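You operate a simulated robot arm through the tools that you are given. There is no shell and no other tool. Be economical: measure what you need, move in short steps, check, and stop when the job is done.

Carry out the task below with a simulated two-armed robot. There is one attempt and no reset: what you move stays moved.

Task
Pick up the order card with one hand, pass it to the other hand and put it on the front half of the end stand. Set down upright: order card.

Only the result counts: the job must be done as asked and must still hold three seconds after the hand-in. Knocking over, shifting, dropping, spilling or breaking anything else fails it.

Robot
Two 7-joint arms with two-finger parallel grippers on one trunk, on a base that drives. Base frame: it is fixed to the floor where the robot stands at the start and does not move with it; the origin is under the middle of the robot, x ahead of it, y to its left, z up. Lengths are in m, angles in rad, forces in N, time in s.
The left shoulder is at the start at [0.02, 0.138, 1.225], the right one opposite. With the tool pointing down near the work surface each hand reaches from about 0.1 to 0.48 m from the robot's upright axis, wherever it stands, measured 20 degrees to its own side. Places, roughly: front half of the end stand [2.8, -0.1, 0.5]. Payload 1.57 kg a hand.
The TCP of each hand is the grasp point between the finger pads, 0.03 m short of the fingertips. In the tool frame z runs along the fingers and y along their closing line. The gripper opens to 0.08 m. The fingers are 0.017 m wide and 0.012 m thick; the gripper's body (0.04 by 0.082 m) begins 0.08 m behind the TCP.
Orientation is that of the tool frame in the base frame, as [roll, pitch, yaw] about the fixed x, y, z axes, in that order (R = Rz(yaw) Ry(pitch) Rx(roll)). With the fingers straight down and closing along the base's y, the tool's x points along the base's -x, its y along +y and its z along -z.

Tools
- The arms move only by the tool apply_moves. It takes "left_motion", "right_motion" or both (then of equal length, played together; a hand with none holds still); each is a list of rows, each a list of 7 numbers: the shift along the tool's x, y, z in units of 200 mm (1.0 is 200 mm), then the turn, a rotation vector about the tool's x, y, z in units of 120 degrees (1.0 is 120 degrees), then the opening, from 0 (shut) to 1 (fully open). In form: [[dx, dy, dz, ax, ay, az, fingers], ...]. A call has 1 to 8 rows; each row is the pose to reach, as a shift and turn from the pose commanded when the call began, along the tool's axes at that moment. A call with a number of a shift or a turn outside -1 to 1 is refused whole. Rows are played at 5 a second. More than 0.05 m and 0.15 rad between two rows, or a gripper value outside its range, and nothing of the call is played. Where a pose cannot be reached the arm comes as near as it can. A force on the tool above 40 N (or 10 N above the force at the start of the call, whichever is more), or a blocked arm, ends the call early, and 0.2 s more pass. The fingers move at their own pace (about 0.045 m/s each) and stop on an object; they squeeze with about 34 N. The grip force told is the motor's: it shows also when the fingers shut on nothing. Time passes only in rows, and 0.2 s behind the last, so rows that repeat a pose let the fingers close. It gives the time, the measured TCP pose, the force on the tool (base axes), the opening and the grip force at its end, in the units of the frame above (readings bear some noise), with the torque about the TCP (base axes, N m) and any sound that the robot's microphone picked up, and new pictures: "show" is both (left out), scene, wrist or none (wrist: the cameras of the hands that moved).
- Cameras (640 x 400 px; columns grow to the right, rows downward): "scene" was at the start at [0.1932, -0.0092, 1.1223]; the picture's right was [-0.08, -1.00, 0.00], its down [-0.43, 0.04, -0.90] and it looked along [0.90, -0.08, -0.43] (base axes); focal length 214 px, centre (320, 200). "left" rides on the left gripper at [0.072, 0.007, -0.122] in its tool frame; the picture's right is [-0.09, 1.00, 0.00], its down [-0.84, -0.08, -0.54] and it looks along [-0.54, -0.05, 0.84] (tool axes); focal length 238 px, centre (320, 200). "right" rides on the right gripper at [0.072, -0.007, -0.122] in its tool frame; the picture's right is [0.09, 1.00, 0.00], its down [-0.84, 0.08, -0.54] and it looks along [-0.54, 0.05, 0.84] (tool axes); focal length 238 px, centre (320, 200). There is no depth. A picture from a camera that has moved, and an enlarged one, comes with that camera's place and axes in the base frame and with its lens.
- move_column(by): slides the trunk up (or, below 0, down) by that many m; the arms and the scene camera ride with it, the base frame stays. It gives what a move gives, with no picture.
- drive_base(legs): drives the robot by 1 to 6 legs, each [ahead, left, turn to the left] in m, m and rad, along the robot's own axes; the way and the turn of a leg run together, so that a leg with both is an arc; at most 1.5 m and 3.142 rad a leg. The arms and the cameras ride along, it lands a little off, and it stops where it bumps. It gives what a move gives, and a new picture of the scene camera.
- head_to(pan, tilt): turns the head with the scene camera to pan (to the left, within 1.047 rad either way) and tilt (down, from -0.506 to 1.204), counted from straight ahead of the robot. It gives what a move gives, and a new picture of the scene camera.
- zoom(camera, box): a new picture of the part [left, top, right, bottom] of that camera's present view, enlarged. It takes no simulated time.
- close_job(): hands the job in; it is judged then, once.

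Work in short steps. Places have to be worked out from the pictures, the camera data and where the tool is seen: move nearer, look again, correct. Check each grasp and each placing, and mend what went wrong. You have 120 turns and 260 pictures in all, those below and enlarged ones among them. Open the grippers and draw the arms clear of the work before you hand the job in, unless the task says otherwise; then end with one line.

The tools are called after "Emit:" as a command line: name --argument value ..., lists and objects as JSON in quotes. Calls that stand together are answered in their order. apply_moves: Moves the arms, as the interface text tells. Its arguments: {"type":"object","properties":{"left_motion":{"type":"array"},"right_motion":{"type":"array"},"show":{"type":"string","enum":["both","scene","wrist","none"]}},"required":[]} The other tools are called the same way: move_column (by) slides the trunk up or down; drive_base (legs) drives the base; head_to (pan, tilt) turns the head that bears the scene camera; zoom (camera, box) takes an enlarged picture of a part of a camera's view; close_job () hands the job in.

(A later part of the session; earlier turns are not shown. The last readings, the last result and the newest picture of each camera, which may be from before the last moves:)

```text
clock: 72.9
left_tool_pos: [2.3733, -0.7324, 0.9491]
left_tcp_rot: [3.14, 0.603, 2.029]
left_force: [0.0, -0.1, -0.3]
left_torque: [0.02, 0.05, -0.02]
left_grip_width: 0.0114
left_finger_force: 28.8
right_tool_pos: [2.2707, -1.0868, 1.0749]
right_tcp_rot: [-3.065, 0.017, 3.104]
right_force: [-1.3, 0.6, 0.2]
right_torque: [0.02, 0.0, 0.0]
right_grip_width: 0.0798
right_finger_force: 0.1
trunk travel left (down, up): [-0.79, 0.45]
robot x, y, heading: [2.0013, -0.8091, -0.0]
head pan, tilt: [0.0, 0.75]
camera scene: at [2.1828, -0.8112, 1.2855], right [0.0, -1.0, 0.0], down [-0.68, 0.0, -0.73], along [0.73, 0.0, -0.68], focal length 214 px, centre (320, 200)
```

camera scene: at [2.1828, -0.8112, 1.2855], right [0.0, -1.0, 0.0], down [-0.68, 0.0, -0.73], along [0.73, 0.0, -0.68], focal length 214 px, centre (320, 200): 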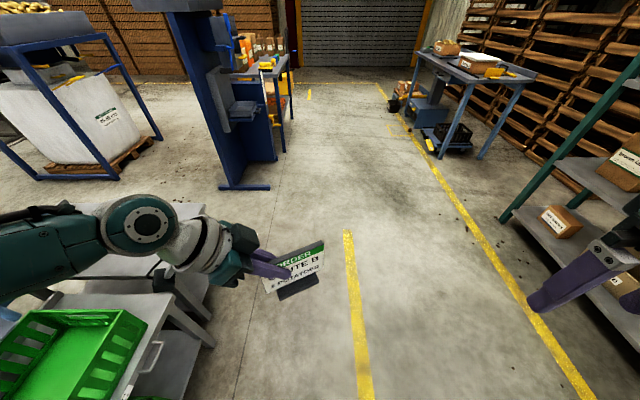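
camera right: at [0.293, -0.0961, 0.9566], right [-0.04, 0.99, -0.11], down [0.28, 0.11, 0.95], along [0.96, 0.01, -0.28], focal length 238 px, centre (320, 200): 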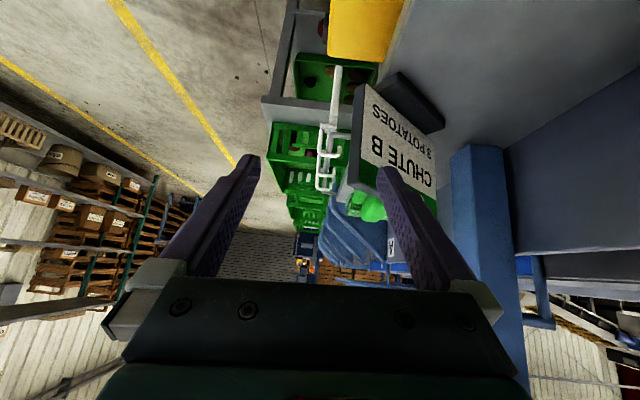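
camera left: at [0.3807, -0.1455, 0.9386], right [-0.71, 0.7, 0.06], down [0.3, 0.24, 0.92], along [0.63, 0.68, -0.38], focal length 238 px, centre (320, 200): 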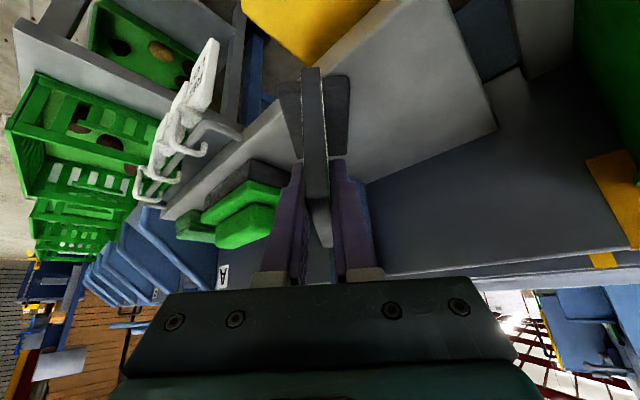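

The card now faces the robot with its free end to the right. I bring the left hand a bit closer and higher, and turn the right hand about the vertical to match the card plane.

Emit:
apply_moves --left_motion '[[-0.052, -0.045, -0.04, 0, 0, 0, 0], [-0.104, -0.09, -0.08, 0, 0, 0, 0], [-0.156, -0.134, -0.12, 0, 0, 0, 0], [-0.207, -0.178, -0.161, 0, 0, 0, 0], [-0.259, -0.223, -0.2, 0, 0, 0, 0], [-0.31, -0.268, -0.24, 0, 0, 0, 0], [-0.362, -0.312, -0.28, 0, 0, 0, 0], [-0.414, -0.357, -0.322, 0, 0, 0, 0]]' --right_motion '[[0, 0, 0, 0, 0, 0.066, 1], [0, 0, 0, 0, 0, 0.132, 1], [0, 0, 0, 0, 0, 0.199, 1], [0, 0, 0, 0, 0, 0.265, 1], [0, 0, 0, 0, 0, 0.331, 1], [0, 0, 0, 0, 0, 0.397, 1], [0, 0, 0, 0, 0, 0.464, 1], [0, 0, 0, 0, 0, 0.53, 1]]'

```text
clock: 74.9
left_tool_pos: [2.3222, -0.7946, 1.0505]
left_tcp_rot: [3.14, 0.605, 2.025]
left_force: [-0.5, 0.1, -0.3]
left_torque: [0.03, 0.01, -0.01]
left_grip_width: 0.0112
left_finger_force: 29.3
right_tool_pos: [2.2707, -1.1156, 1.0823]
right_tcp_rot: [-3.102, 0.139, 1.965]
right_force: [0.5, 0.4, 0.4]
right_torque: [-0.02, 0.02, -0.01]
right_grip_width: 0.0798
right_finger_force: 0.1
trunk travel left (down, up): [-0.79, 0.45]
robot x, y, heading: [1.9994, -0.8098, 0.002]
head pan, tilt: [0.0, 0.75]
stopped in row 8 (right hand): the arm was blocked; the commanded pose is now the measured one
camera scene: at [2.1827, -0.8112, 1.2854], right [0.0, -1.0, 0.0], down [-0.68, 0.0, -0.73], along [0.73, 0.0, -0.68], focal length 214 px, centre (320, 200)
camera right: at [2.2334, -1.035, 1.1933], right [0.89, 0.46, -0.05], down [0.38, -0.66, 0.65], along [0.27, -0.59, -0.76], focal length 238 px, centre (320, 200)
camera left: at [2.272, -0.6765, 1.1087], right [0.93, 0.37, 0.06], down [0.1, -0.38, 0.92], along [0.36, -0.85, -0.39], focal length 238 px, centre (320, 200)
```

scene: 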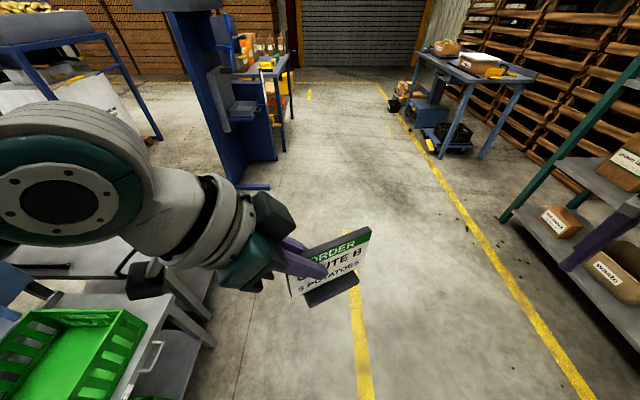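
right: 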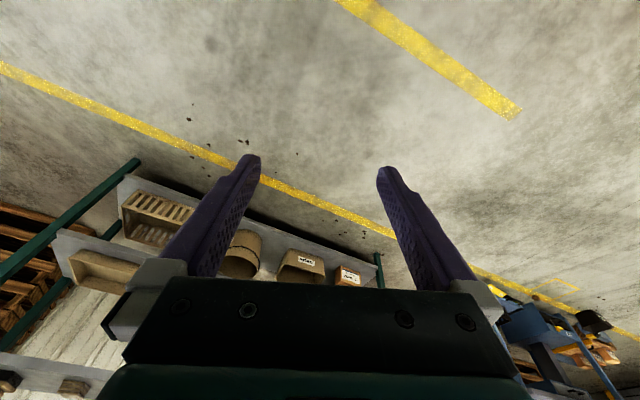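
left: 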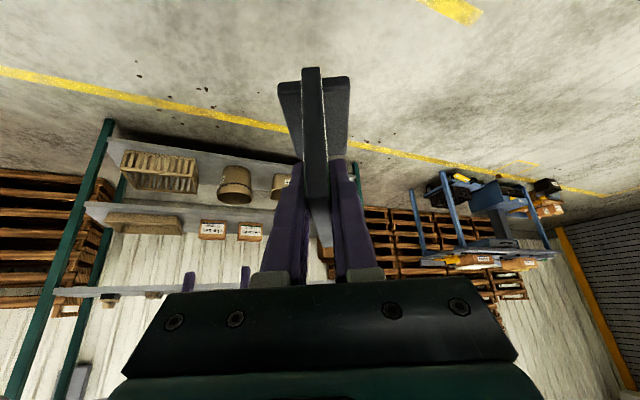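

The right hand was slightly impeded near the body. I move it out and forward, leaning it outward to its approach orientation.

Emit:
apply_moves --right_motion '[[0.03, 0.11, -0.07, -0.003, 0.03, -0.005, 1], [0.07, 0.23, -0.15, -0.007, 0.08, -0.011, 1], [0.105, 0.35, -0.22, -0.011, 0.13, -0.017, 1], [0.14, 0.46, -0.3, -0.015, 0.18, -0.023, 1], [0.175, 0.58, -0.37, -0.019, 0.234, -0.029, 1], [0.175, 0.58, -0.37, -0.019, 0.234, -0.029, 1]]'

```text
clock: 76.3
left_tool_pos: [2.322, -0.795, 1.049]
left_tcp_rot: [3.138, 0.604, 2.028]
left_force: [0.6, 0.1, -0.9]
left_torque: [0.0, 0.02, 0.02]
left_grip_width: 0.0112
left_finger_force: 29.3
right_tool_pos: [2.3641, -1.0244, 1.1465]
right_tcp_rot: [3.131, -0.365, 2.027]
right_force: [0.6, 0.0, -0.2]
right_torque: [0.01, -0.01, -0.02]
right_grip_width: 0.0799
right_finger_force: 0.0
right hand out of reach, approached as far as the arm can: row 2, 3, 4
trunk travel left (down, up): [-0.79, 0.45]
robot x, y, heading: [1.9981, -0.8092, -0.002]
head pan, tilt: [0.0, 0.75]
camera scene: at [2.1827, -0.8111, 1.2855], right [0.0, -1.0, 0.0], down [-0.68, 0.0, -0.73], along [0.73, 0.0, -0.68], focal length 214 px, centre (320, 200)
camera right: at [2.3432, -1.0062, 1.2867], right [0.86, 0.51, 0.04], down [0.49, -0.85, 0.21], along [0.14, -0.16, -0.98], focal length 238 px, centre (320, 200)
```

scene: 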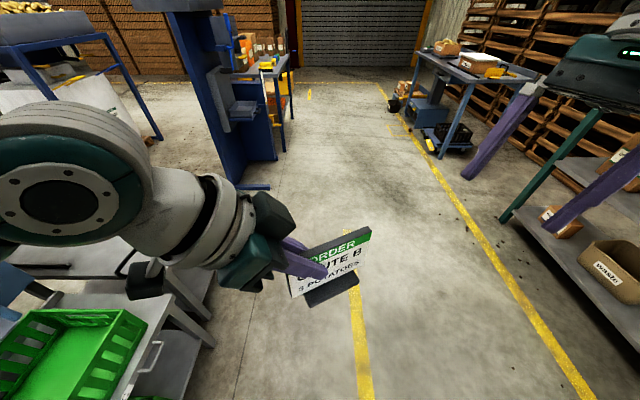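
right: 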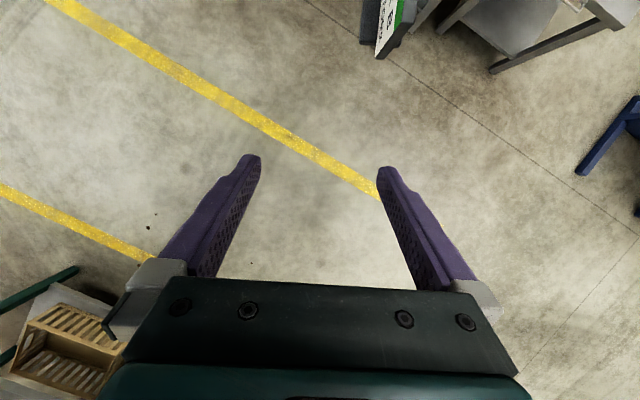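

Orientation matches the card plane. I move to the pre-grasp above the card's free end.

Emit:
apply_moves --right_motion '[[0.15, 0.08, 0.065, 0, 0, 0, 1], [0.3, 0.16, 0.13, 0, 0, 0, 1], [0.45, 0.24, 0.2, 0, 0, 0, 1], [0.59, 0.316, 0.26, 0, 0, 0, 1], [0.59, 0.316, 0.26, 0, 0, 0, 1]]'

Emit:
zoom --camera "right" --box '[220, 40, 420, 200]'

```text
clock: 77.5
left_tool_pos: [2.3231, -0.7948, 1.0497]
left_tcp_rot: [3.138, 0.603, 2.027]
left_force: [0.6, 0.7, 0.2]
left_torque: [0.04, 0.0, -0.03]
left_grip_width: 0.0111
left_finger_force: 29.3
right_tool_pos: [2.3953, -0.891, 1.1234]
right_tcp_rot: [3.129, -0.342, 1.998]
right_force: [-0.1, -0.8, 0.0]
right_torque: [-0.02, -0.02, -0.03]
right_grip_width: 0.0799
right_finger_force: 0.1
right hand out of reach, approached as far as the arm can: row 1, 2, 3, 4, 5
trunk travel left (down, up): [-0.79, 0.45]
robot x, y, heading: [1.9962, -0.8081, 0.004]
head pan, tilt: [0.0, 0.75]
camera scene: at [2.158, -0.8152, 1.2556], right [-0.07, -1.0, 0.0], down [-0.92, 0.06, -0.39], along [0.39, -0.03, -0.92], focal length 214 px, centre (320, 200)
camera right: at [2.3758, -0.8699, 1.2627], right [0.87, 0.49, 0.04], down [0.47, -0.85, 0.23], along [0.15, -0.18, -0.97], focal length 238 px, centre (320, 200)
```

scene: 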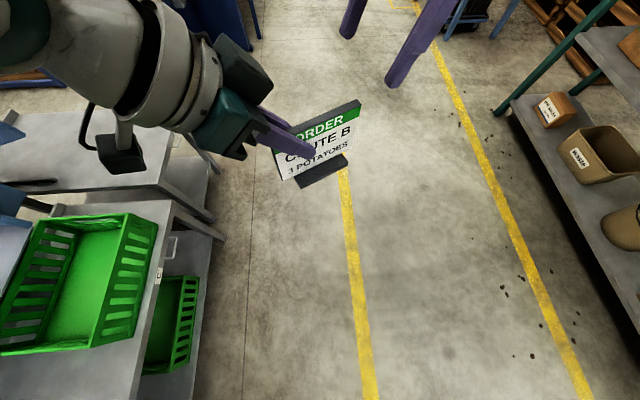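
right: 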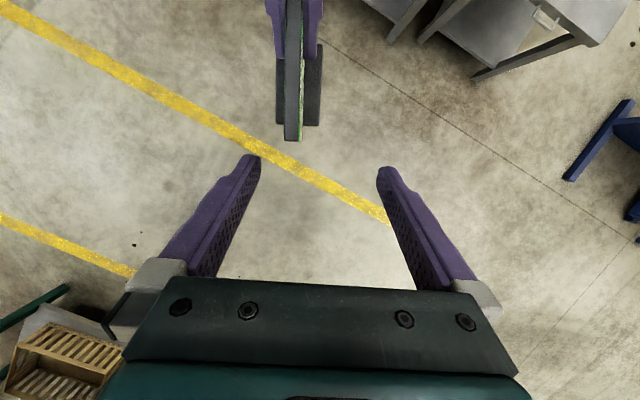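

```text
2.50 times, centred on (320, 120) of right
camera zoom: at [2.3758, -0.8699, 1.2627], right [0.87, 0.49, 0.04], down [0.47, -0.85, 0.23], along [0.15, -0.18, -0.97], focal length 596 px, centre (320, 400)
```

zoom: 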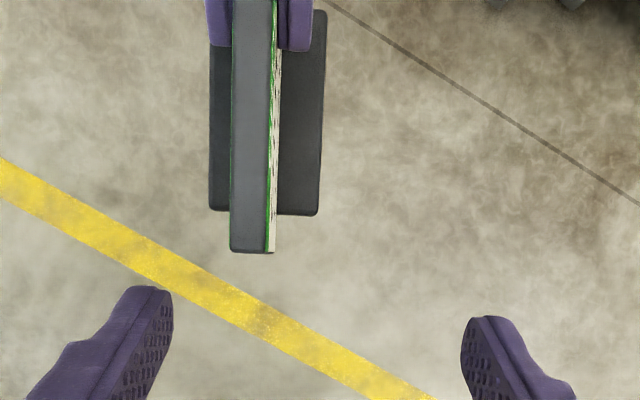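

The right forearm was pressing on the head again. I withdraw it sideways and bring the left hand with the card lower, nearer and further right for a handover below head level.

Emit:
apply_moves --right_motion '[[-0.11, -0.105, -0.075, 0, 0, 0, 1], [-0.22, -0.21, -0.15, 0, 0, 0, 1], [-0.33, -0.315, -0.225, 0, 0, 0, 1], [-0.44, -0.42, -0.3, 0, 0, 0, 1], [-0.44, -0.42, -0.3, 0, 0, 0, 1]]' --left_motion '[[0.05, -0.062, 0.13, 0, 0, 0, 0], [0.1, -0.124, 0.26, 0, 0, 0, 0], [0.15, -0.186, 0.39, 0, 0, 0, 0], [0.206, -0.248, 0.526, 0, 0, 0, 0], [0.206, -0.248, 0.526, 0, 0, 0, 0]]' --show "none"

Emit:
head_to --pan 0.0 --tilt 0.7

```text
clock: 78.7
left_tool_pos: [2.2905, -0.8402, 0.9396]
left_tcp_rot: [3.137, 0.604, 2.026]
left_force: [1.1, -0.1, -0.4]
left_torque: [0.02, 0.01, 0.0]
left_grip_width: 0.0115
left_finger_force: 28.9
right_tool_pos: [2.3659, -1.0137, 1.1416]
right_tcp_rot: [3.131, -0.364, 2.026]
right_force: [-0.1, 0.2, -0.9]
right_torque: [0.01, 0.01, 0.02]
right_grip_width: 0.0799
right_finger_force: 0.1
right hand out of reach, approached as far as the arm can: row 1, 2, 3, 4, 5
trunk travel left (down, up): [-0.79, 0.45]
robot x, y, heading: [2.0009, -0.8099, -0.0]
head pan, tilt: [0.0, 0.75]
```

```text
clock: 79.3
left_tool_pos: [2.2915, -0.8387, 0.9403]
left_tcp_rot: [3.137, 0.605, 2.025]
left_force: [0.0, 0.3, 0.1]
left_torque: [0.05, 0.0, 0.03]
left_grip_width: 0.0111
left_finger_force: 28.8
right_tool_pos: [2.3675, -1.013, 1.1425]
right_tcp_rot: [3.131, -0.365, 2.025]
right_force: [0.5, 0.5, -0.2]
right_torque: [0.02, -0.03, 0.04]
right_grip_width: 0.08
right_finger_force: 0.0
trunk travel left (down, up): [-0.79, 0.45]
robot x, y, heading: [2.0002, -0.8099, 0.0]
head pan, tilt: [0.0, 0.7]
camera scene: at [2.1848, -0.8111, 1.2897], right [0.0, -1.0, 0.0], down [-0.64, 0.0, -0.76], along [0.76, 0.0, -0.64], focal length 214 px, centre (320, 200)
```

scene: 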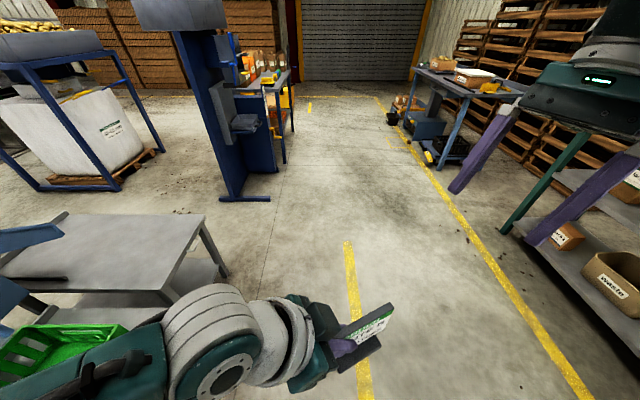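

Now the right hand goes to the pre-grasp above the card's free end at the new, lower place.

Emit:
apply_moves --right_motion '[[0.06, 0.01, 0.17, 0, 0, 0, 1], [0.12, 0.02, 0.34, 0, 0, 0, 1], [0.18, 0.03, 0.52, 0, 0, 0, 1], [0.24, 0.041, 0.688, 0, 0, 0, 1], [0.24, 0.041, 0.688, 0, 0, 0, 1]]'

```text
clock: 80.5
left_tool_pos: [2.2908, -0.8396, 0.9401]
left_tcp_rot: [3.138, 0.604, 2.026]
left_force: [-0.1, -0.6, -0.2]
left_torque: [0.02, 0.0, -0.01]
left_grip_width: 0.0113
left_finger_force: 29.2
right_tool_pos: [2.3438, -0.9403, 1.0364]
right_tcp_rot: [3.128, -0.34, 2.002]
right_force: [0.4, 0.0, -0.5]
right_torque: [0.01, -0.01, -0.02]
right_grip_width: 0.08
right_finger_force: 0.0
right hand out of reach, approached as far as the arm can: row 1, 2
trunk travel left (down, up): [-0.79, 0.45]
robot x, y, heading: [1.9971, -0.8102, 0.008]
head pan, tilt: [0.0, 0.7]
camera scene: at [2.1848, -0.8111, 1.2897], right [0.0, -1.0, 0.0], down [-0.64, 0.0, -0.76], along [0.76, 0.0, -0.64], focal length 214 px, centre (320, 200)
camera right: at [2.3234, -0.9188, 1.1747], right [0.87, 0.49, 0.04], down [0.47, -0.85, 0.23], along [0.15, -0.18, -0.97], focal length 238 px, centre (320, 200)
```

scene: 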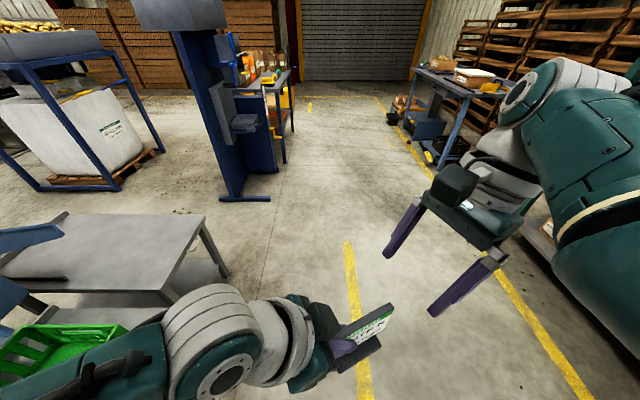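
right: 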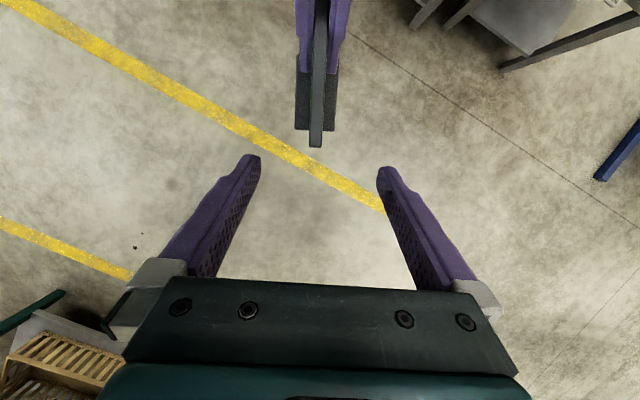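

In reach, and the seen card end agrees with my prediction within a few mm. I descend with the right fingers around the card's free end.

Emit:
apply_moves --right_motion '[[0.04, -0.012, 0.12, 0.002, 0, -0.005, 1], [0.06, -0.024, 0.24, 0.004, 0, -0.011, 1], [0.08, -0.024, 0.36, 0.004, 0, -0.011, 1], [0.089, -0.024, 0.46, 0.004, 0, -0.011, 1], [0.089, -0.024, 0.553, 0.004, 0, -0.011, 1], [0.089, -0.024, 0.553, 0.004, 0, -0.011, 1]]'

Emit:
zoom --camera "scene" --box '[250, 240, 470, 400]'

```text
clock: 81.9
left_tool_pos: [2.2906, -0.839, 0.9411]
left_tcp_rot: [3.138, 0.604, 2.024]
left_force: [0.4, 0.0, 0.5]
left_torque: [0.02, 0.01, 0.01]
left_grip_width: 0.0114
left_finger_force: 28.7
right_tool_pos: [2.3119, -0.8868, 0.9327]
right_tcp_rot: [3.135, -0.343, 2.04]
right_force: [0.8, -0.5, 0.0]
right_torque: [-0.06, -0.03, 0.02]
right_grip_width: 0.0798
right_finger_force: 0.0
trunk travel left (down, up): [-0.79, 0.45]
robot x, y, heading: [1.9992, -0.8119, 0.003]
head pan, tilt: [0.0, 0.7]
camera scene: at [2.1848, -0.8111, 1.2897], right [0.0, -1.0, 0.0], down [-0.64, 0.0, -0.76], along [0.76, 0.0, -0.64], focal length 214 px, centre (320, 200)
camera right: at [2.2922, -0.867, 1.0715], right [0.85, 0.52, 0.04], down [0.5, -0.83, 0.23], along [0.15, -0.18, -0.97], focal length 238 px, centre (320, 200)
```

scene: 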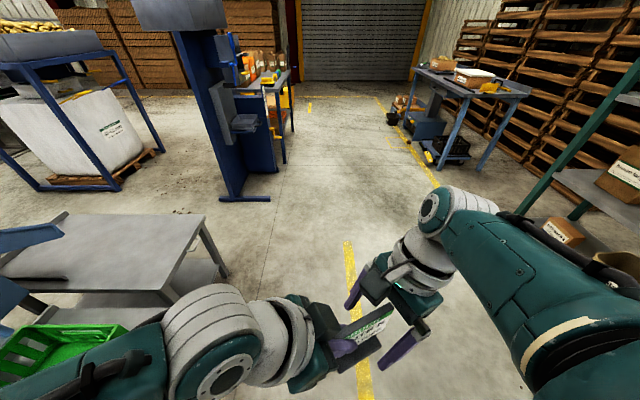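
right: 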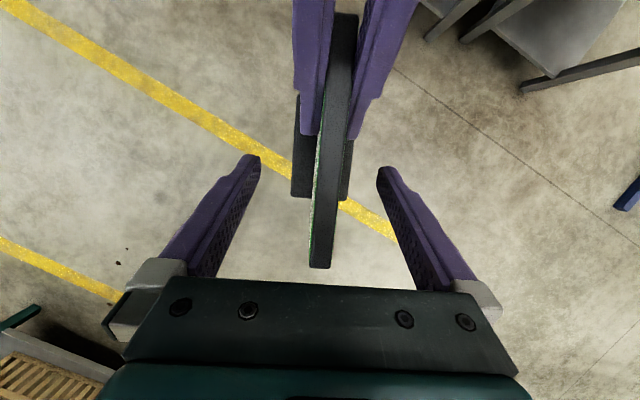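

```text
2.50 times, centred on (360, 320) of scene
camera zoom: at [2.1848, -0.8111, 1.2897], right [0.0, -1.0, 0.0], down [-0.64, 0.0, -0.76], along [0.76, 0.0, -0.64], focal length 536 px, centre (220, -100)
```

zoom: 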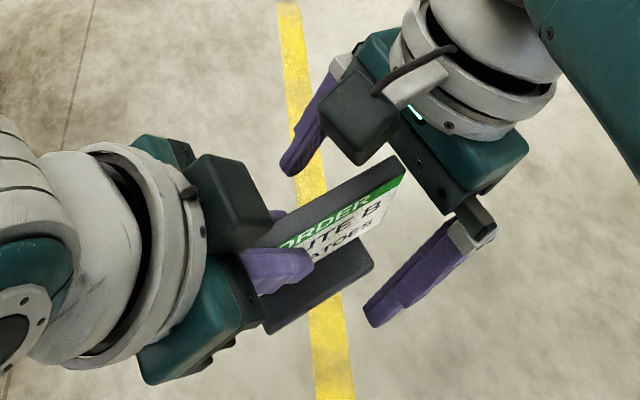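

The card's free end sits between the right fingers. I close the right gripper.

Emit:
apply_moves --right_motion '[[0, 0, 0, 0, 0, 0, 0], [0, 0, 0, 0, 0, 0, 0], [0, 0, 0, 0, 0, 0, 0], [0, 0, 0, 0, 0, 0, 0], [0, 0, 0, 0, 0, 0, 0], [0, 0, 0, 0, 0, 0, 0]]'

Emit:
zoom --camera "scene" --box '[250, 240, 470, 400]'

```text
clock: 83.3
left_tool_pos: [2.2892, -0.8394, 0.9414]
left_tcp_rot: [-3.139, 0.607, 2.03]
left_force: [-16.1, -6.4, 8.2]
left_torque: [0.01, 0.29, -0.51]
left_grip_width: 0.0115
left_finger_force: 28.9
right_tool_pos: [2.3119, -0.8881, 0.9324]
right_tcp_rot: [3.136, -0.343, 2.034]
right_force: [15.5, 6.4, -7.7]
right_torque: [-0.37, -0.33, -0.4]
right_grip_width: 0.0118
right_finger_force: 28.9
trunk travel left (down, up): [-0.79, 0.45]
robot x, y, heading: [1.998, -0.8091, 0.002]
head pan, tilt: [0.0, 0.7]
camera scene: at [2.1848, -0.8111, 1.2897], right [0.0, -1.0, 0.0], down [-0.64, 0.0, -0.76], along [0.76, 0.0, -0.64], focal length 214 px, centre (320, 200)
camera right: at [2.2923, -0.8676, 1.0711], right [0.85, 0.52, 0.04], down [0.5, -0.83, 0.23], along [0.15, -0.18, -0.97], focal length 238 px, centre (320, 200)
```

scene: 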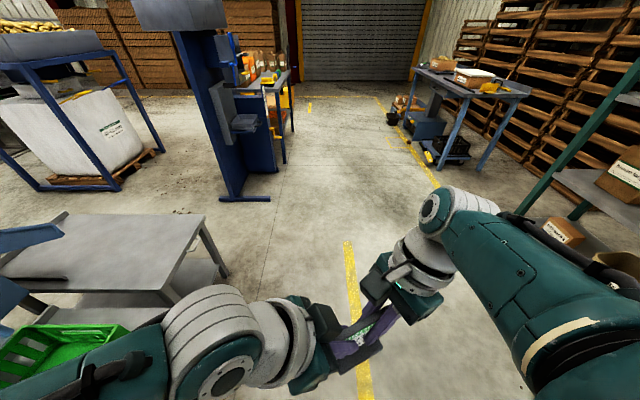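
right: 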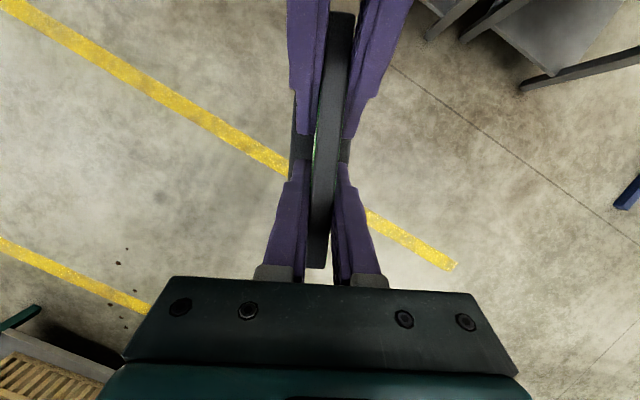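

```text
2.50 times, centred on (360, 320) of scene
camera zoom: at [2.1848, -0.8111, 1.2897], right [0.0, -1.0, 0.0], down [-0.64, 0.0, -0.76], along [0.76, 0.0, -0.64], focal length 536 px, centre (220, -100)
```

zoom: 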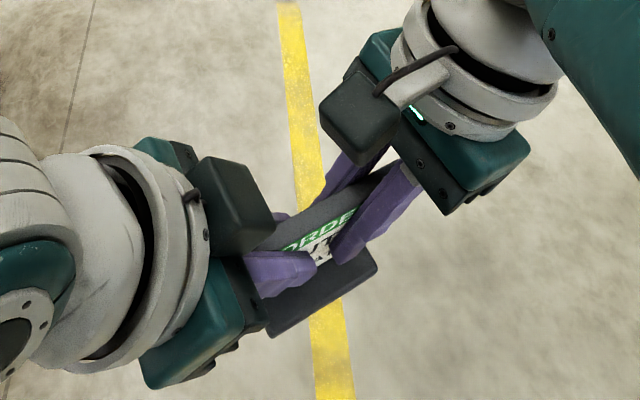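

Both hands hold it. I open the left gripper and withdraw it along its own fingers.

Emit:
apply_moves --left_motion '[[0, 0, 0, 0, 0, 0, 1], [0, 0, 0, 0, 0, 0, 1], [0, 0, 0, 0, 0, 0, 1], [0, 0, 0, 0, 0, 0, 1], [0, 0, -0.15, 0, 0, 0, 1], [0, 0, -0.3, 0, 0, 0, 1], [0, 0, -0.45, 0, 0, 0, 1], [0, 0, -0.6, 0, 0, 0, 1]]' --show "scene"

Emit:
zoom --camera "right" --box '[0, 0, 640, 400]'

```text
clock: 85.1
left_tool_pos: [2.2613, -0.7753, 1.0376]
left_tcp_rot: [3.138, 0.603, 2.027]
left_force: [-0.3, 0.0, -1.4]
left_torque: [0.0, 0.02, 0.0]
left_grip_width: 0.0797
left_finger_force: 0.0
right_tool_pos: [2.3094, -0.8883, 0.9315]
right_tcp_rot: [3.139, -0.345, 2.034]
right_force: [-0.4, 0.5, -0.6]
right_torque: [-0.04, -0.03, -0.04]
right_grip_width: 0.0114
right_finger_force: 28.6
trunk travel left (down, up): [-0.79, 0.45]
robot x, y, heading: [2.0031, -0.8111, 0.001]
head pan, tilt: [0.0, 0.7]
camera scene: at [2.1848, -0.8111, 1.2897], right [0.0, -1.0, 0.0], down [-0.64, 0.0, -0.76], along [0.76, 0.0, -0.64], focal length 214 px, centre (320, 200)
```

scene: 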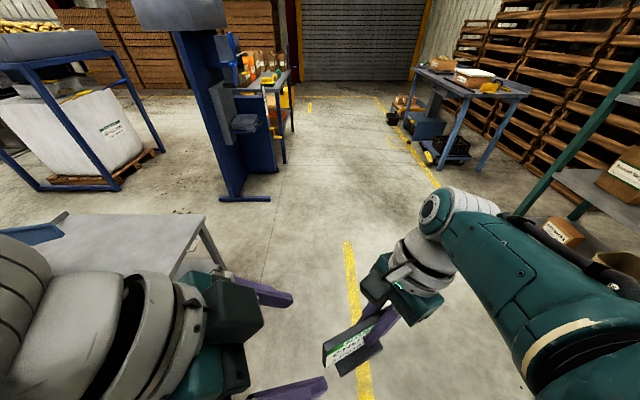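

```text
1.00 times, centred on (320, 200) of right (not enlarged: the box is as wide or as high as the picture)
camera zoom: at [2.2915, -0.8676, 1.0708], right [0.85, 0.52, 0.03], down [0.5, -0.83, 0.23], along [0.15, -0.18, -0.97], focal length 238 px, centre (320, 200)
```

zoom: 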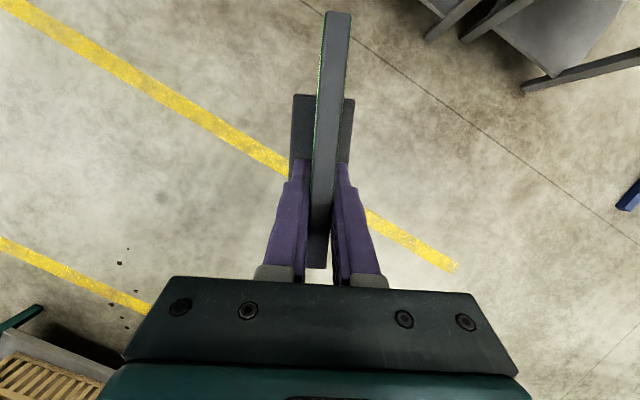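

Handover succeeded: the right hand alone holds the card. I move the left hand aside and look at the end stand.

Emit:
apply_moves --left_motion '[[0.14, 0.08, -0.095, 0, 0, 0, 1], [0.28, 0.165, -0.19, 0, 0, 0, 1], [0.41, 0.25, -0.285, 0, 0, 0, 1], [0.55, 0.33, -0.38, 0, 0, 0, 1], [0.55, 0.33, -0.38, 0, 0, 0, 1]]' --show "none"

Emit:
drive_base --legs '[[0.55, 0, 0], [0, 0, 1.4]]'

```text
clock: 86.3
left_tool_pos: [2.2612, -0.6278, 1.0385]
left_tcp_rot: [3.138, 0.605, 2.026]
left_force: [0.0, 0.0, 0.8]
left_torque: [0.01, 0.0, -0.01]
left_grip_width: 0.0801
left_finger_force: 0.1
right_tool_pos: [2.3098, -0.8882, 0.9313]
right_tcp_rot: [3.141, -0.345, 2.035]
right_force: [-0.8, -0.5, 0.5]
right_torque: [0.01, 0.03, 0.01]
right_grip_width: 0.0115
right_finger_force: 28.8
trunk travel left (down, up): [-0.79, 0.45]
robot x, y, heading: [1.9964, -0.8121, -0.0]
head pan, tilt: [0.0, 0.7]
```

```text
clock: 92.9
left_tool_pos: [2.409, -0.5232, 1.039]
left_tcp_rot: [3.138, 0.605, -2.859]
left_force: [-0.4, 0.0, -0.2]
left_torque: [0.0, 0.0, 0.01]
left_grip_width: 0.0799
left_finger_force: 0.1
right_tool_pos: [2.6744, -0.517, 0.9318]
right_tcp_rot: [3.139, -0.346, -2.849]
right_force: [0.4, 0.1, 0.1]
right_torque: [-0.02, -0.03, -0.03]
right_grip_width: 0.0113
right_finger_force: 28.4
trunk travel left (down, up): [-0.79, 0.45]
robot x, y, heading: [2.5402, -0.8128, 1.395]
head pan, tilt: [0.0, 0.7]
camera scene: at [2.5759, -0.6318, 1.2897], right [0.99, -0.17, 0.0], down [-0.11, -0.63, -0.76], along [0.13, 0.75, -0.64], focal length 214 px, centre (320, 200)
```

scene: 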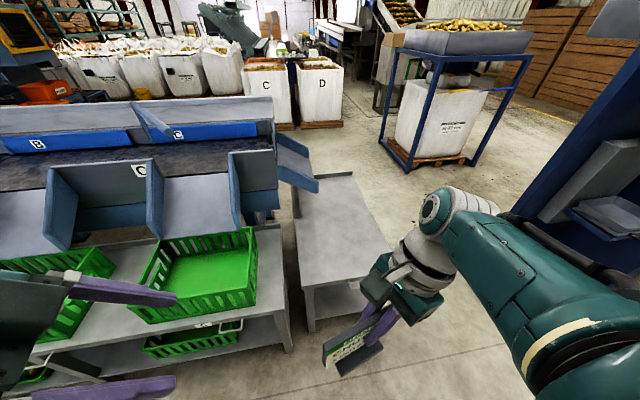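

The end stand's top spans about x 2.6–2.97, y −0.21–0.53, z≈0.5; its aisle-side half is where the hint point lies. I drive so the right hand ends near [2.8,-0.19], squared to the stand.

Emit:
drive_base --legs '[[0.0, -0.122, 0.17], [0.3, 0, 0]]'

Emit:
head_to --pan -0.15 --tilt 0.85

```text
clock: 95.8
left_tool_pos: [2.4835, -0.2613, 1.0394]
left_tcp_rot: [3.139, 0.606, -2.684]
left_force: [-0.3, 0.2, 0.2]
left_torque: [-0.02, 0.02, 0.02]
left_grip_width: 0.08
left_finger_force: 0.0
right_tool_pos: [2.7466, -0.2113, 0.9304]
right_tcp_rot: [-3.138, -0.337, -2.681]
right_force: [0.3, 0.2, 0.4]
right_torque: [0.02, -0.03, -0.02]
right_grip_width: 0.0112
right_finger_force: 28.2
trunk travel left (down, up): [-0.79, 0.45]
robot x, y, heading: [2.6612, -0.5259, 1.571]
head pan, tilt: [0.0, 0.7]
camera scene: at [2.665, -0.3407, 1.2897], right [1.0, 0.0, 0.0], down [0.0, -0.64, -0.76], along [0.0, 0.76, -0.64], focal length 214 px, centre (320, 200)
```

scene: 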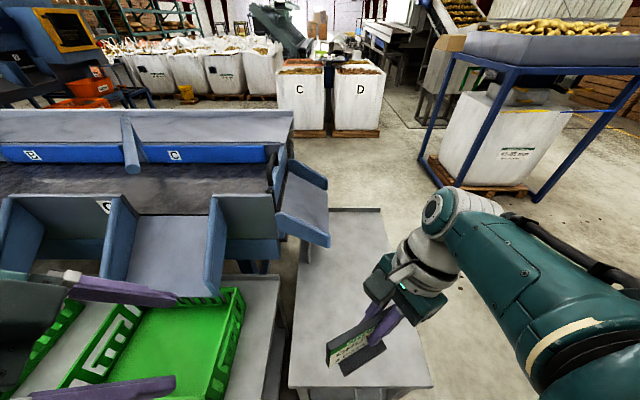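

```text
clock: 96.5
left_tool_pos: [2.4836, -0.2603, 1.0384]
left_tcp_rot: [3.138, 0.605, -2.687]
left_force: [-0.1, 0.4, -0.3]
left_torque: [-0.02, 0.04, -0.01]
left_grip_width: 0.08
left_finger_force: 0.1
right_tool_pos: [2.7487, -0.2112, 0.9304]
right_tcp_rot: [-3.138, -0.335, -2.683]
right_force: [0.3, -0.3, 0.9]
right_torque: [0.02, -0.01, -0.03]
right_grip_width: 0.0113
right_finger_force: 28.4
trunk travel left (down, up): [-0.79, 0.45]
robot x, y, heading: [2.6604, -0.5245, 1.57]
head pan, tilt: [-0.15, 0.85]
camera scene: at [2.6766, -0.3482, 1.2775], right [0.99, -0.15, 0.0], down [-0.11, -0.74, -0.66], along [0.1, 0.65, -0.75], focal length 214 px, centre (320, 200)
```

scene: 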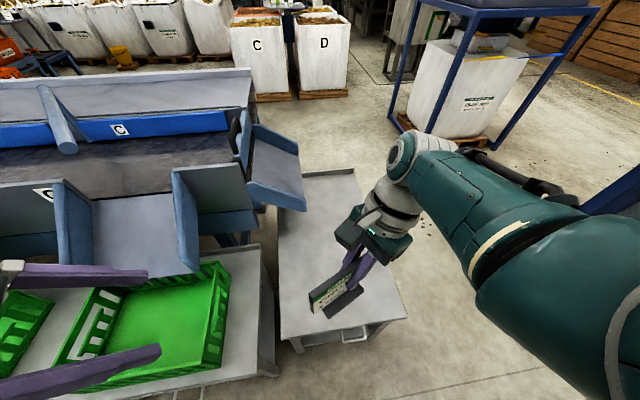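

Stand top is ≈[2.58–2.97]×[-0.22–0.51], z≈0.5–0.52. Before lowering the trunk I raise the left hand clear of the crates, and extend the right hand forward and up.

Emit:
apply_moves --left_motion '[[-0.096, -0.045, -0.177, 0, 0, 0, 1], [-0.192, -0.09, -0.354, 0, 0, 0, 1], [-0.288, -0.135, -0.531, 0, 0, 0, 1], [-0.384, -0.18, -0.708, 0, 0, 0, 1], [-0.48, -0.225, -0.885, 0, 0, 0, 1], [-0.48, -0.225, -0.885, 0, 0, 0, 1]]' --show "scene"

```text
clock: 97.9
left_tool_pos: [2.485, -0.288, 1.2348]
left_tcp_rot: [-3.106, 0.65, -2.686]
left_force: [-0.3, 1.3, -0.3]
left_torque: [-0.01, -0.01, -0.03]
left_grip_width: 0.0803
left_finger_force: 0.0
left hand out of reach, approached as far as the arm can: row 4, 5, 6
right_tool_pos: [2.7484, -0.2113, 0.9309]
right_tcp_rot: [-3.138, -0.334, -2.687]
right_force: [0.1, -0.2, 1.0]
right_torque: [0.03, -0.03, -0.02]
right_grip_width: 0.0112
right_finger_force: 28.7
trunk travel left (down, up): [-0.79, 0.45]
robot x, y, heading: [2.6638, -0.5267, 1.572]
head pan, tilt: [-0.15, 0.85]
camera scene: at [2.6767, -0.3483, 1.2774], right [0.99, -0.15, 0.0], down [-0.11, -0.74, -0.66], along [0.1, 0.65, -0.75], focal length 214 px, centre (320, 200)
```

scene: 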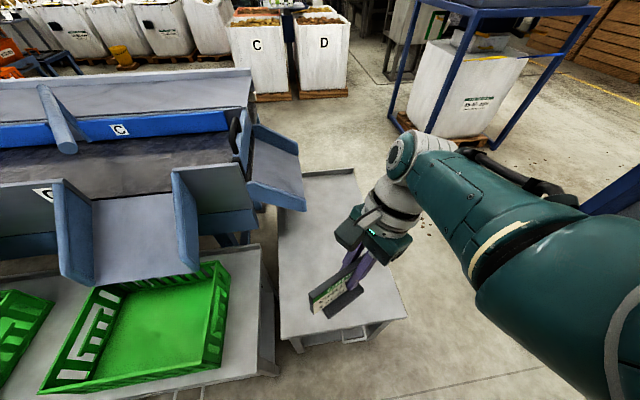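

Left is clear. I extend the right hand 6 cm forward and 7 cm up, then drive the last few centimetres.

Emit:
apply_moves --right_motion '[[-0.002, 0.07, -0.094, 0, 0, 0, 0], [-0.004, 0.135, -0.187, 0, 0, 0, 0], [-0.007, 0.2, -0.28, 0, 0, 0, 0], [-0.009, 0.27, -0.374, 0, 0, 0, 0], [-0.009, 0.27, -0.374, 0, 0, 0, 0]]' --show "none"

Emit:
drive_base --legs '[[0.05, -0.05, 0]]'

```text
clock: 99.1
left_tool_pos: [2.4845, -0.288, 1.2364]
left_tcp_rot: [-3.118, 0.652, -2.69]
left_force: [-0.2, 0.2, -0.8]
left_torque: [-0.02, -0.02, -0.01]
left_grip_width: 0.0799
left_finger_force: 0.1
right_tool_pos: [2.7464, -0.151, 1.0009]
right_tcp_rot: [-3.139, -0.338, -2.683]
right_force: [0.5, 0.5, -0.4]
right_torque: [0.02, 0.0, 0.03]
right_grip_width: 0.0112
right_finger_force: 29.0
trunk travel left (down, up): [-0.79, 0.45]
robot x, y, heading: [2.6646, -0.5223, 1.573]
head pan, tilt: [-0.15, 0.85]
```

```text
clock: 100.1
left_tool_pos: [2.5334, -0.2373, 1.2363]
left_tcp_rot: [-3.115, 0.651, -2.688]
left_force: [-0.1, -0.8, -0.1]
left_torque: [-0.02, 0.02, 0.04]
left_grip_width: 0.0801
left_finger_force: 0.1
right_tool_pos: [2.7969, -0.1015, 1.0003]
right_tcp_rot: [-3.139, -0.337, -2.682]
right_force: [0.0, 0.9, -0.2]
right_torque: [0.03, 0.0, -0.01]
right_grip_width: 0.0111
right_finger_force: 29.0
trunk travel left (down, up): [-0.79, 0.45]
robot x, y, heading: [2.7153, -0.472, 1.578]
head pan, tilt: [-0.15, 0.85]
camera scene: at [2.7272, -0.2979, 1.2774], right [0.99, -0.15, 0.0], down [-0.11, -0.74, -0.66], along [0.1, 0.65, -0.75], focal length 214 px, centre (320, 200)
```

scene: 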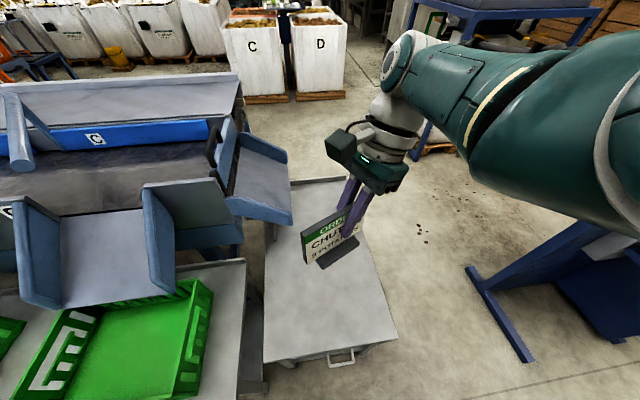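

Right hand is over the target. I lower the trunk 0.3 m and check.

Emit:
move_column --by -0.3

Emit:
head_to --pan -0.3 --tilt 0.8

Emit:
zoom --camera "right" --box '[0, 0, 640, 400]'

Emit:
zoom --camera "left" --box '[0, 0, 640, 400]'

```text
clock: 103.1
left_tool_pos: [2.5351, -0.2375, 0.9364]
left_tcp_rot: [-3.113, 0.654, -2.688]
left_force: [0.5, -0.6, 0.2]
left_torque: [-0.02, -0.01, -0.03]
left_grip_width: 0.0801
left_finger_force: 0.1
right_tool_pos: [2.7963, -0.1004, 0.6993]
right_tcp_rot: [-3.139, -0.339, -2.681]
right_force: [0.4, -0.3, -1.5]
right_torque: [0.01, -0.03, -0.01]
right_grip_width: 0.0111
right_finger_force: 29.6
trunk travel left (down, up): [-0.49, 0.75]
robot x, y, heading: [2.7134, -0.4706, 1.569]
head pan, tilt: [-0.15, 0.85]
```

```text
clock: 103.8
left_tool_pos: [2.5349, -0.2366, 0.9355]
left_tcp_rot: [-3.112, 0.655, -2.687]
left_force: [0.5, 0.2, 0.1]
left_torque: [0.02, -0.02, -0.02]
left_grip_width: 0.0799
left_finger_force: 0.2
right_tool_pos: [2.7977, -0.1, 0.7005]
right_tcp_rot: [-3.138, -0.339, -2.68]
right_force: [-0.8, 0.9, -0.5]
right_torque: [0.02, -0.02, -0.03]
right_grip_width: 0.0114
right_finger_force: 28.6
trunk travel left (down, up): [-0.49, 0.75]
robot x, y, heading: [2.7134, -0.4706, 1.574]
head pan, tilt: [-0.3, 0.799]
camera scene: at [2.7393, -0.2981, 0.9814], right [0.96, -0.29, 0.0], down [-0.21, -0.69, -0.7], along [0.2, 0.67, -0.72], focal length 214 px, centre (320, 200)
```

scene: 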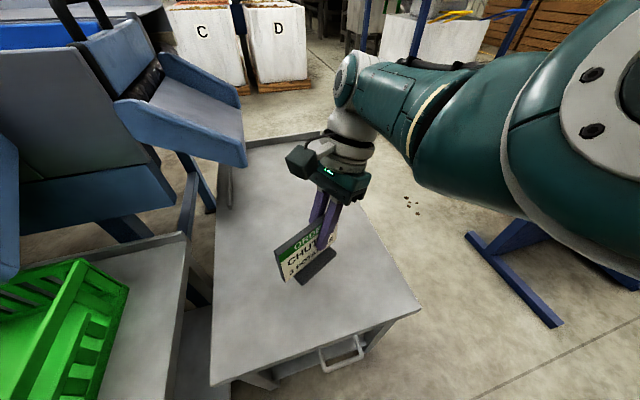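

```text
1.00 times, centred on (320, 200) of right (not enlarged: the box is as wide or as high as the picture)
camera zoom: at [2.7744, -0.1182, 0.8393], right [-0.52, 0.85, 0.03], down [0.83, 0.5, 0.23], along [0.18, 0.15, -0.97], focal length 238 px, centre (320, 200)
```

zoom: 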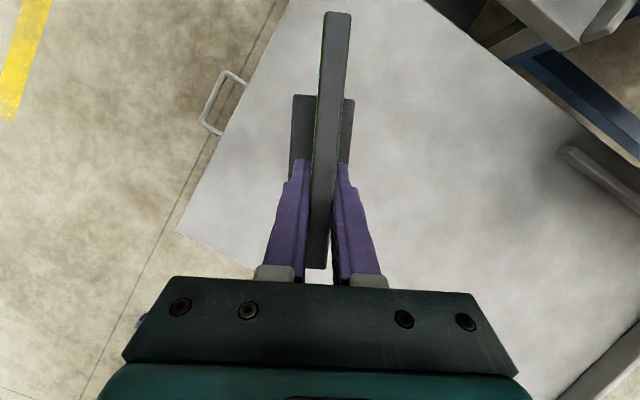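

```text
1.00 times, centred on (320, 200) of left (not enlarged: the box is as wide or as high as the picture)
camera zoom: at [2.4129, -0.2857, 0.9884], right [-0.35, 0.93, 0.03], down [0.33, 0.09, 0.94], along [0.88, 0.34, -0.34], focal length 238 px, centre (320, 200)
```

zoom: 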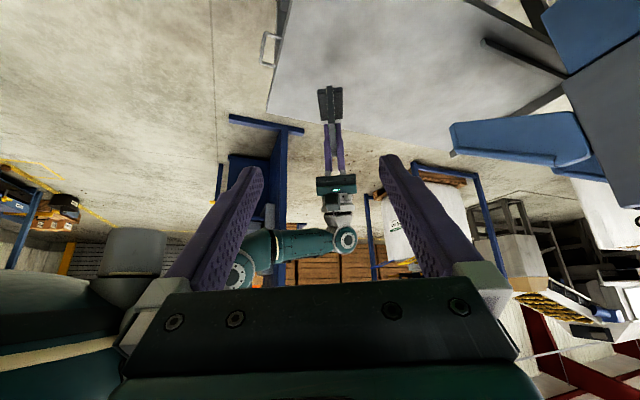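

Position good; drawer handle confirms the front faces the aisle. I zoom to check the card is level and its height above the stand.

Emit:
zoom --camera "scene" --box '[250, 200, 370, 300]'

Emit:
zoom --camera "left" --box '[280, 60, 380, 180]'

```text
4.00 times, centred on (310, 250) of scene
camera zoom: at [2.7393, -0.2981, 0.9814], right [0.96, -0.29, 0.0], down [-0.21, -0.69, -0.7], along [0.2, 0.67, -0.72], focal length 858 px, centre (360, 0)
```

zoom: 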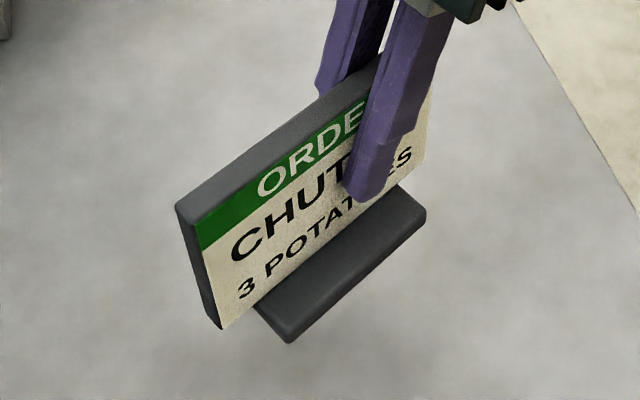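

```text
3.33 times, centred on (330, 120) of left
camera zoom: at [2.4129, -0.2857, 0.9884], right [-0.35, 0.93, 0.03], down [0.33, 0.09, 0.94], along [0.88, 0.34, -0.34], focal length 794 px, centre (287, 467)
```

zoom: 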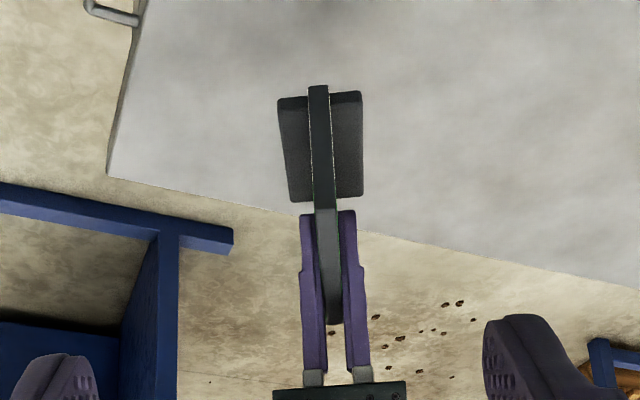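

The card is level within measurement error, with its foot at about z 0.61. I lower the trunk 6 cm, then continue gently with the arm.

Emit:
move_column --by -0.06

Emit:
zoom --camera "scene" --box '[230, 220, 390, 380]'

Emit:
zoom --camera "left" --box '[280, 60, 400, 200]'

```text
clock: 104.8
left_tool_pos: [2.5338, -0.2368, 0.8764]
left_tcp_rot: [-3.113, 0.654, -2.69]
left_force: [-0.9, -0.2, -0.3]
left_torque: [0.0, -0.01, 0.03]
left_grip_width: 0.08
left_finger_force: 0.1
right_tool_pos: [2.7969, -0.1, 0.641]
right_tcp_rot: [-3.139, -0.338, -2.68]
right_force: [-0.8, 0.6, -1.0]
right_torque: [0.0, 0.01, 0.03]
right_grip_width: 0.0113
right_finger_force: 29.0
trunk travel left (down, up): [-0.43, 0.81]
robot x, y, heading: [2.7131, -0.4705, 1.574]
head pan, tilt: [-0.3, 0.799]
```

```text
2.50 times, centred on (310, 300) of scene
camera zoom: at [2.7393, -0.2981, 0.9215], right [0.96, -0.29, 0.0], down [-0.21, -0.69, -0.7], along [0.21, 0.67, -0.72], focal length 536 px, centre (345, -50)
```

zoom: 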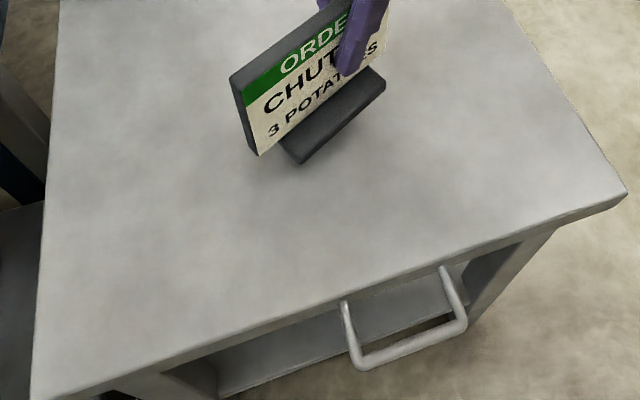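

```text
2.86 times, centred on (340, 130) of left
camera zoom: at [2.4128, -0.2855, 0.9286], right [-0.35, 0.93, 0.03], down [0.33, 0.09, 0.94], along [0.88, 0.34, -0.34], focal length 681 px, centre (263, 400)
```

zoom: 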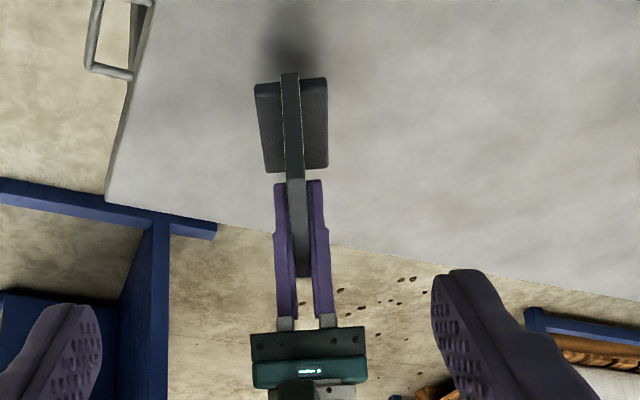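

A contact shadow shows it is near. I lower by arm 2 cm in 5 mm rows, watching force.

Emit:
apply_moves --right_motion '[[-0.008, 0, 0.0236, 0, 0, 0, 0], [-0.0165, 0, 0.047, 0, 0, 0, 0], [-0.025, 0, 0.071, 0, 0, 0, 0], [-0.033, 0, 0.0944, 0, 0, 0, 0]]' --show "none"

Emit:
zoom --camera "scene" --box '[250, 220, 350, 310]'

```text
clock: 105.8
left_tool_pos: [2.5359, -0.2366, 0.8769]
left_tcp_rot: [-3.114, 0.656, -2.688]
left_force: [0.5, -0.6, -0.4]
left_torque: [-0.03, 0.01, 0.01]
left_grip_width: 0.08
left_finger_force: 0.2
right_tool_pos: [2.7963, -0.1017, 0.6199]
right_tcp_rot: [-3.14, -0.338, -2.68]
right_force: [-0.9, -0.8, -0.6]
right_torque: [-0.01, -0.01, -0.01]
right_grip_width: 0.011
right_finger_force: 28.7
trunk travel left (down, up): [-0.43, 0.81]
robot x, y, heading: [2.7182, -0.4725, 1.576]
head pan, tilt: [-0.3, 0.799]
```

```text
4.44 times, centred on (300, 265) of scene
camera zoom: at [2.7394, -0.2981, 0.9215], right [0.96, -0.29, 0.0], down [-0.21, -0.69, -0.7], along [0.21, 0.67, -0.72], focal length 953 px, centre (409, -89)
```

zoom: 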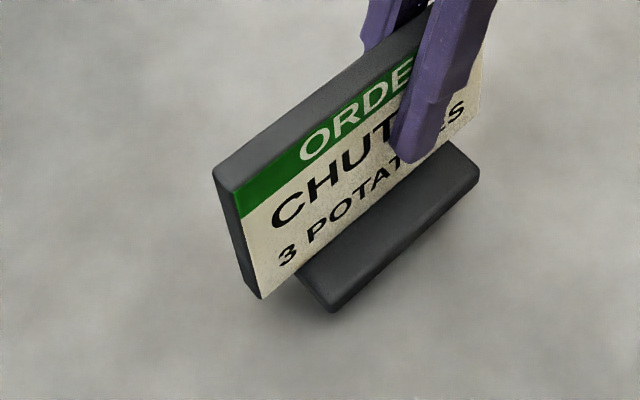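

No contact yet at TCP z 0.62. I continue in 3 mm rows.

Emit:
apply_moves --right_motion '[[-0.005, 0, 0.0142, 0, 0, 0, 0], [-0.01, 0, 0.0283, 0, 0, 0, 0], [-0.015, 0, 0.0425, 0, 0, 0, 0], [-0.02, 0, 0.0566, 0, 0, 0, 0]]' --show "none"

Emit:
zoom --camera "scene" --box '[250, 220, 350, 310]'

```text
clock: 106.8
left_tool_pos: [2.5351, -0.2364, 0.8769]
left_tcp_rot: [-3.111, 0.655, -2.686]
left_force: [0.2, 1.0, 0.0]
left_torque: [0.01, 0.02, 0.03]
left_grip_width: 0.0801
left_finger_force: 0.1
right_tool_pos: [2.7978, -0.1011, 0.6072]
right_tcp_rot: [-3.14, -0.339, -2.682]
right_force: [-0.1, 0.0, -0.8]
right_torque: [0.02, 0.01, -0.02]
right_grip_width: 0.0112
right_finger_force: 29.1
trunk travel left (down, up): [-0.43, 0.81]
robot x, y, heading: [2.7149, -0.4747, 1.572]
head pan, tilt: [-0.3, 0.799]
```

```text
4.44 times, centred on (300, 265) of scene
camera zoom: at [2.7394, -0.2981, 0.9215], right [0.96, -0.29, 0.0], down [-0.21, -0.69, -0.7], along [0.21, 0.67, -0.72], focal length 953 px, centre (409, -89)
```

zoom: 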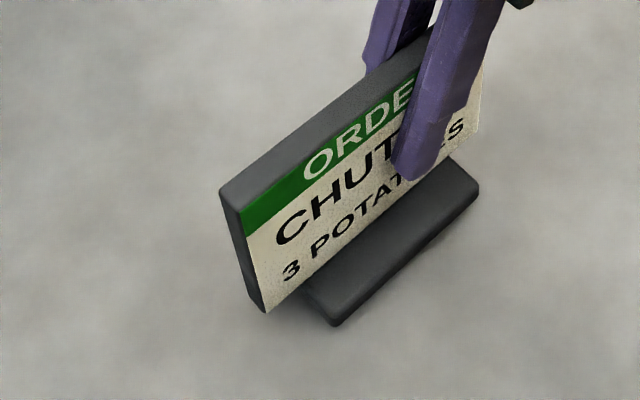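

Still a small gap and no force. I go on in 3 mm rows.

Emit:
apply_moves --right_motion '[[-0.005, 0, 0.0142, 0, 0, 0, 0], [-0.01, 0, 0.0283, 0, 0, 0, 0], [-0.015, 0, 0.0425, 0, 0, 0, 0]]' --show "none"

Emit:
zoom --camera "scene" --box '[250, 220, 350, 310]'

```text
clock: 107.6
left_tool_pos: [2.5342, -0.2364, 0.8765]
left_tcp_rot: [-3.112, 0.656, -2.687]
left_force: [0.0, 0.1, -0.1]
left_torque: [0.02, -0.02, 0.0]
left_grip_width: 0.08
left_finger_force: 0.0
right_tool_pos: [2.7981, -0.1014, 0.6004]
right_tcp_rot: [-3.141, -0.338, -2.681]
right_force: [-0.3, 0.2, -0.7]
right_torque: [0.0, -0.03, 0.0]
right_grip_width: 0.0113
right_finger_force: 28.7
trunk travel left (down, up): [-0.43, 0.81]
robot x, y, heading: [2.7135, -0.475, 1.576]
head pan, tilt: [-0.3, 0.799]
```

```text
4.44 times, centred on (300, 265) of scene
camera zoom: at [2.7394, -0.2981, 0.9215], right [0.96, -0.29, 0.0], down [-0.21, -0.69, -0.7], along [0.21, 0.67, -0.72], focal length 953 px, centre (409, -89)
```

zoom: 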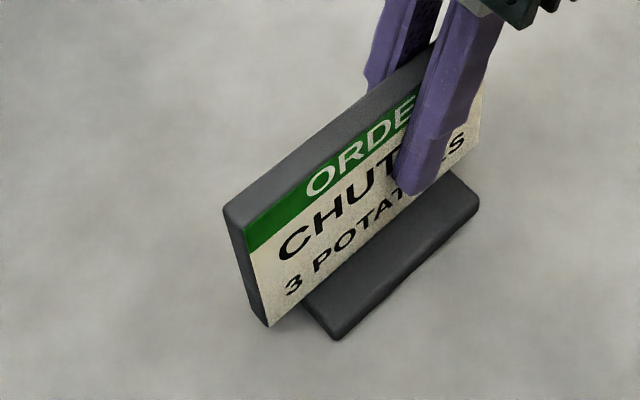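

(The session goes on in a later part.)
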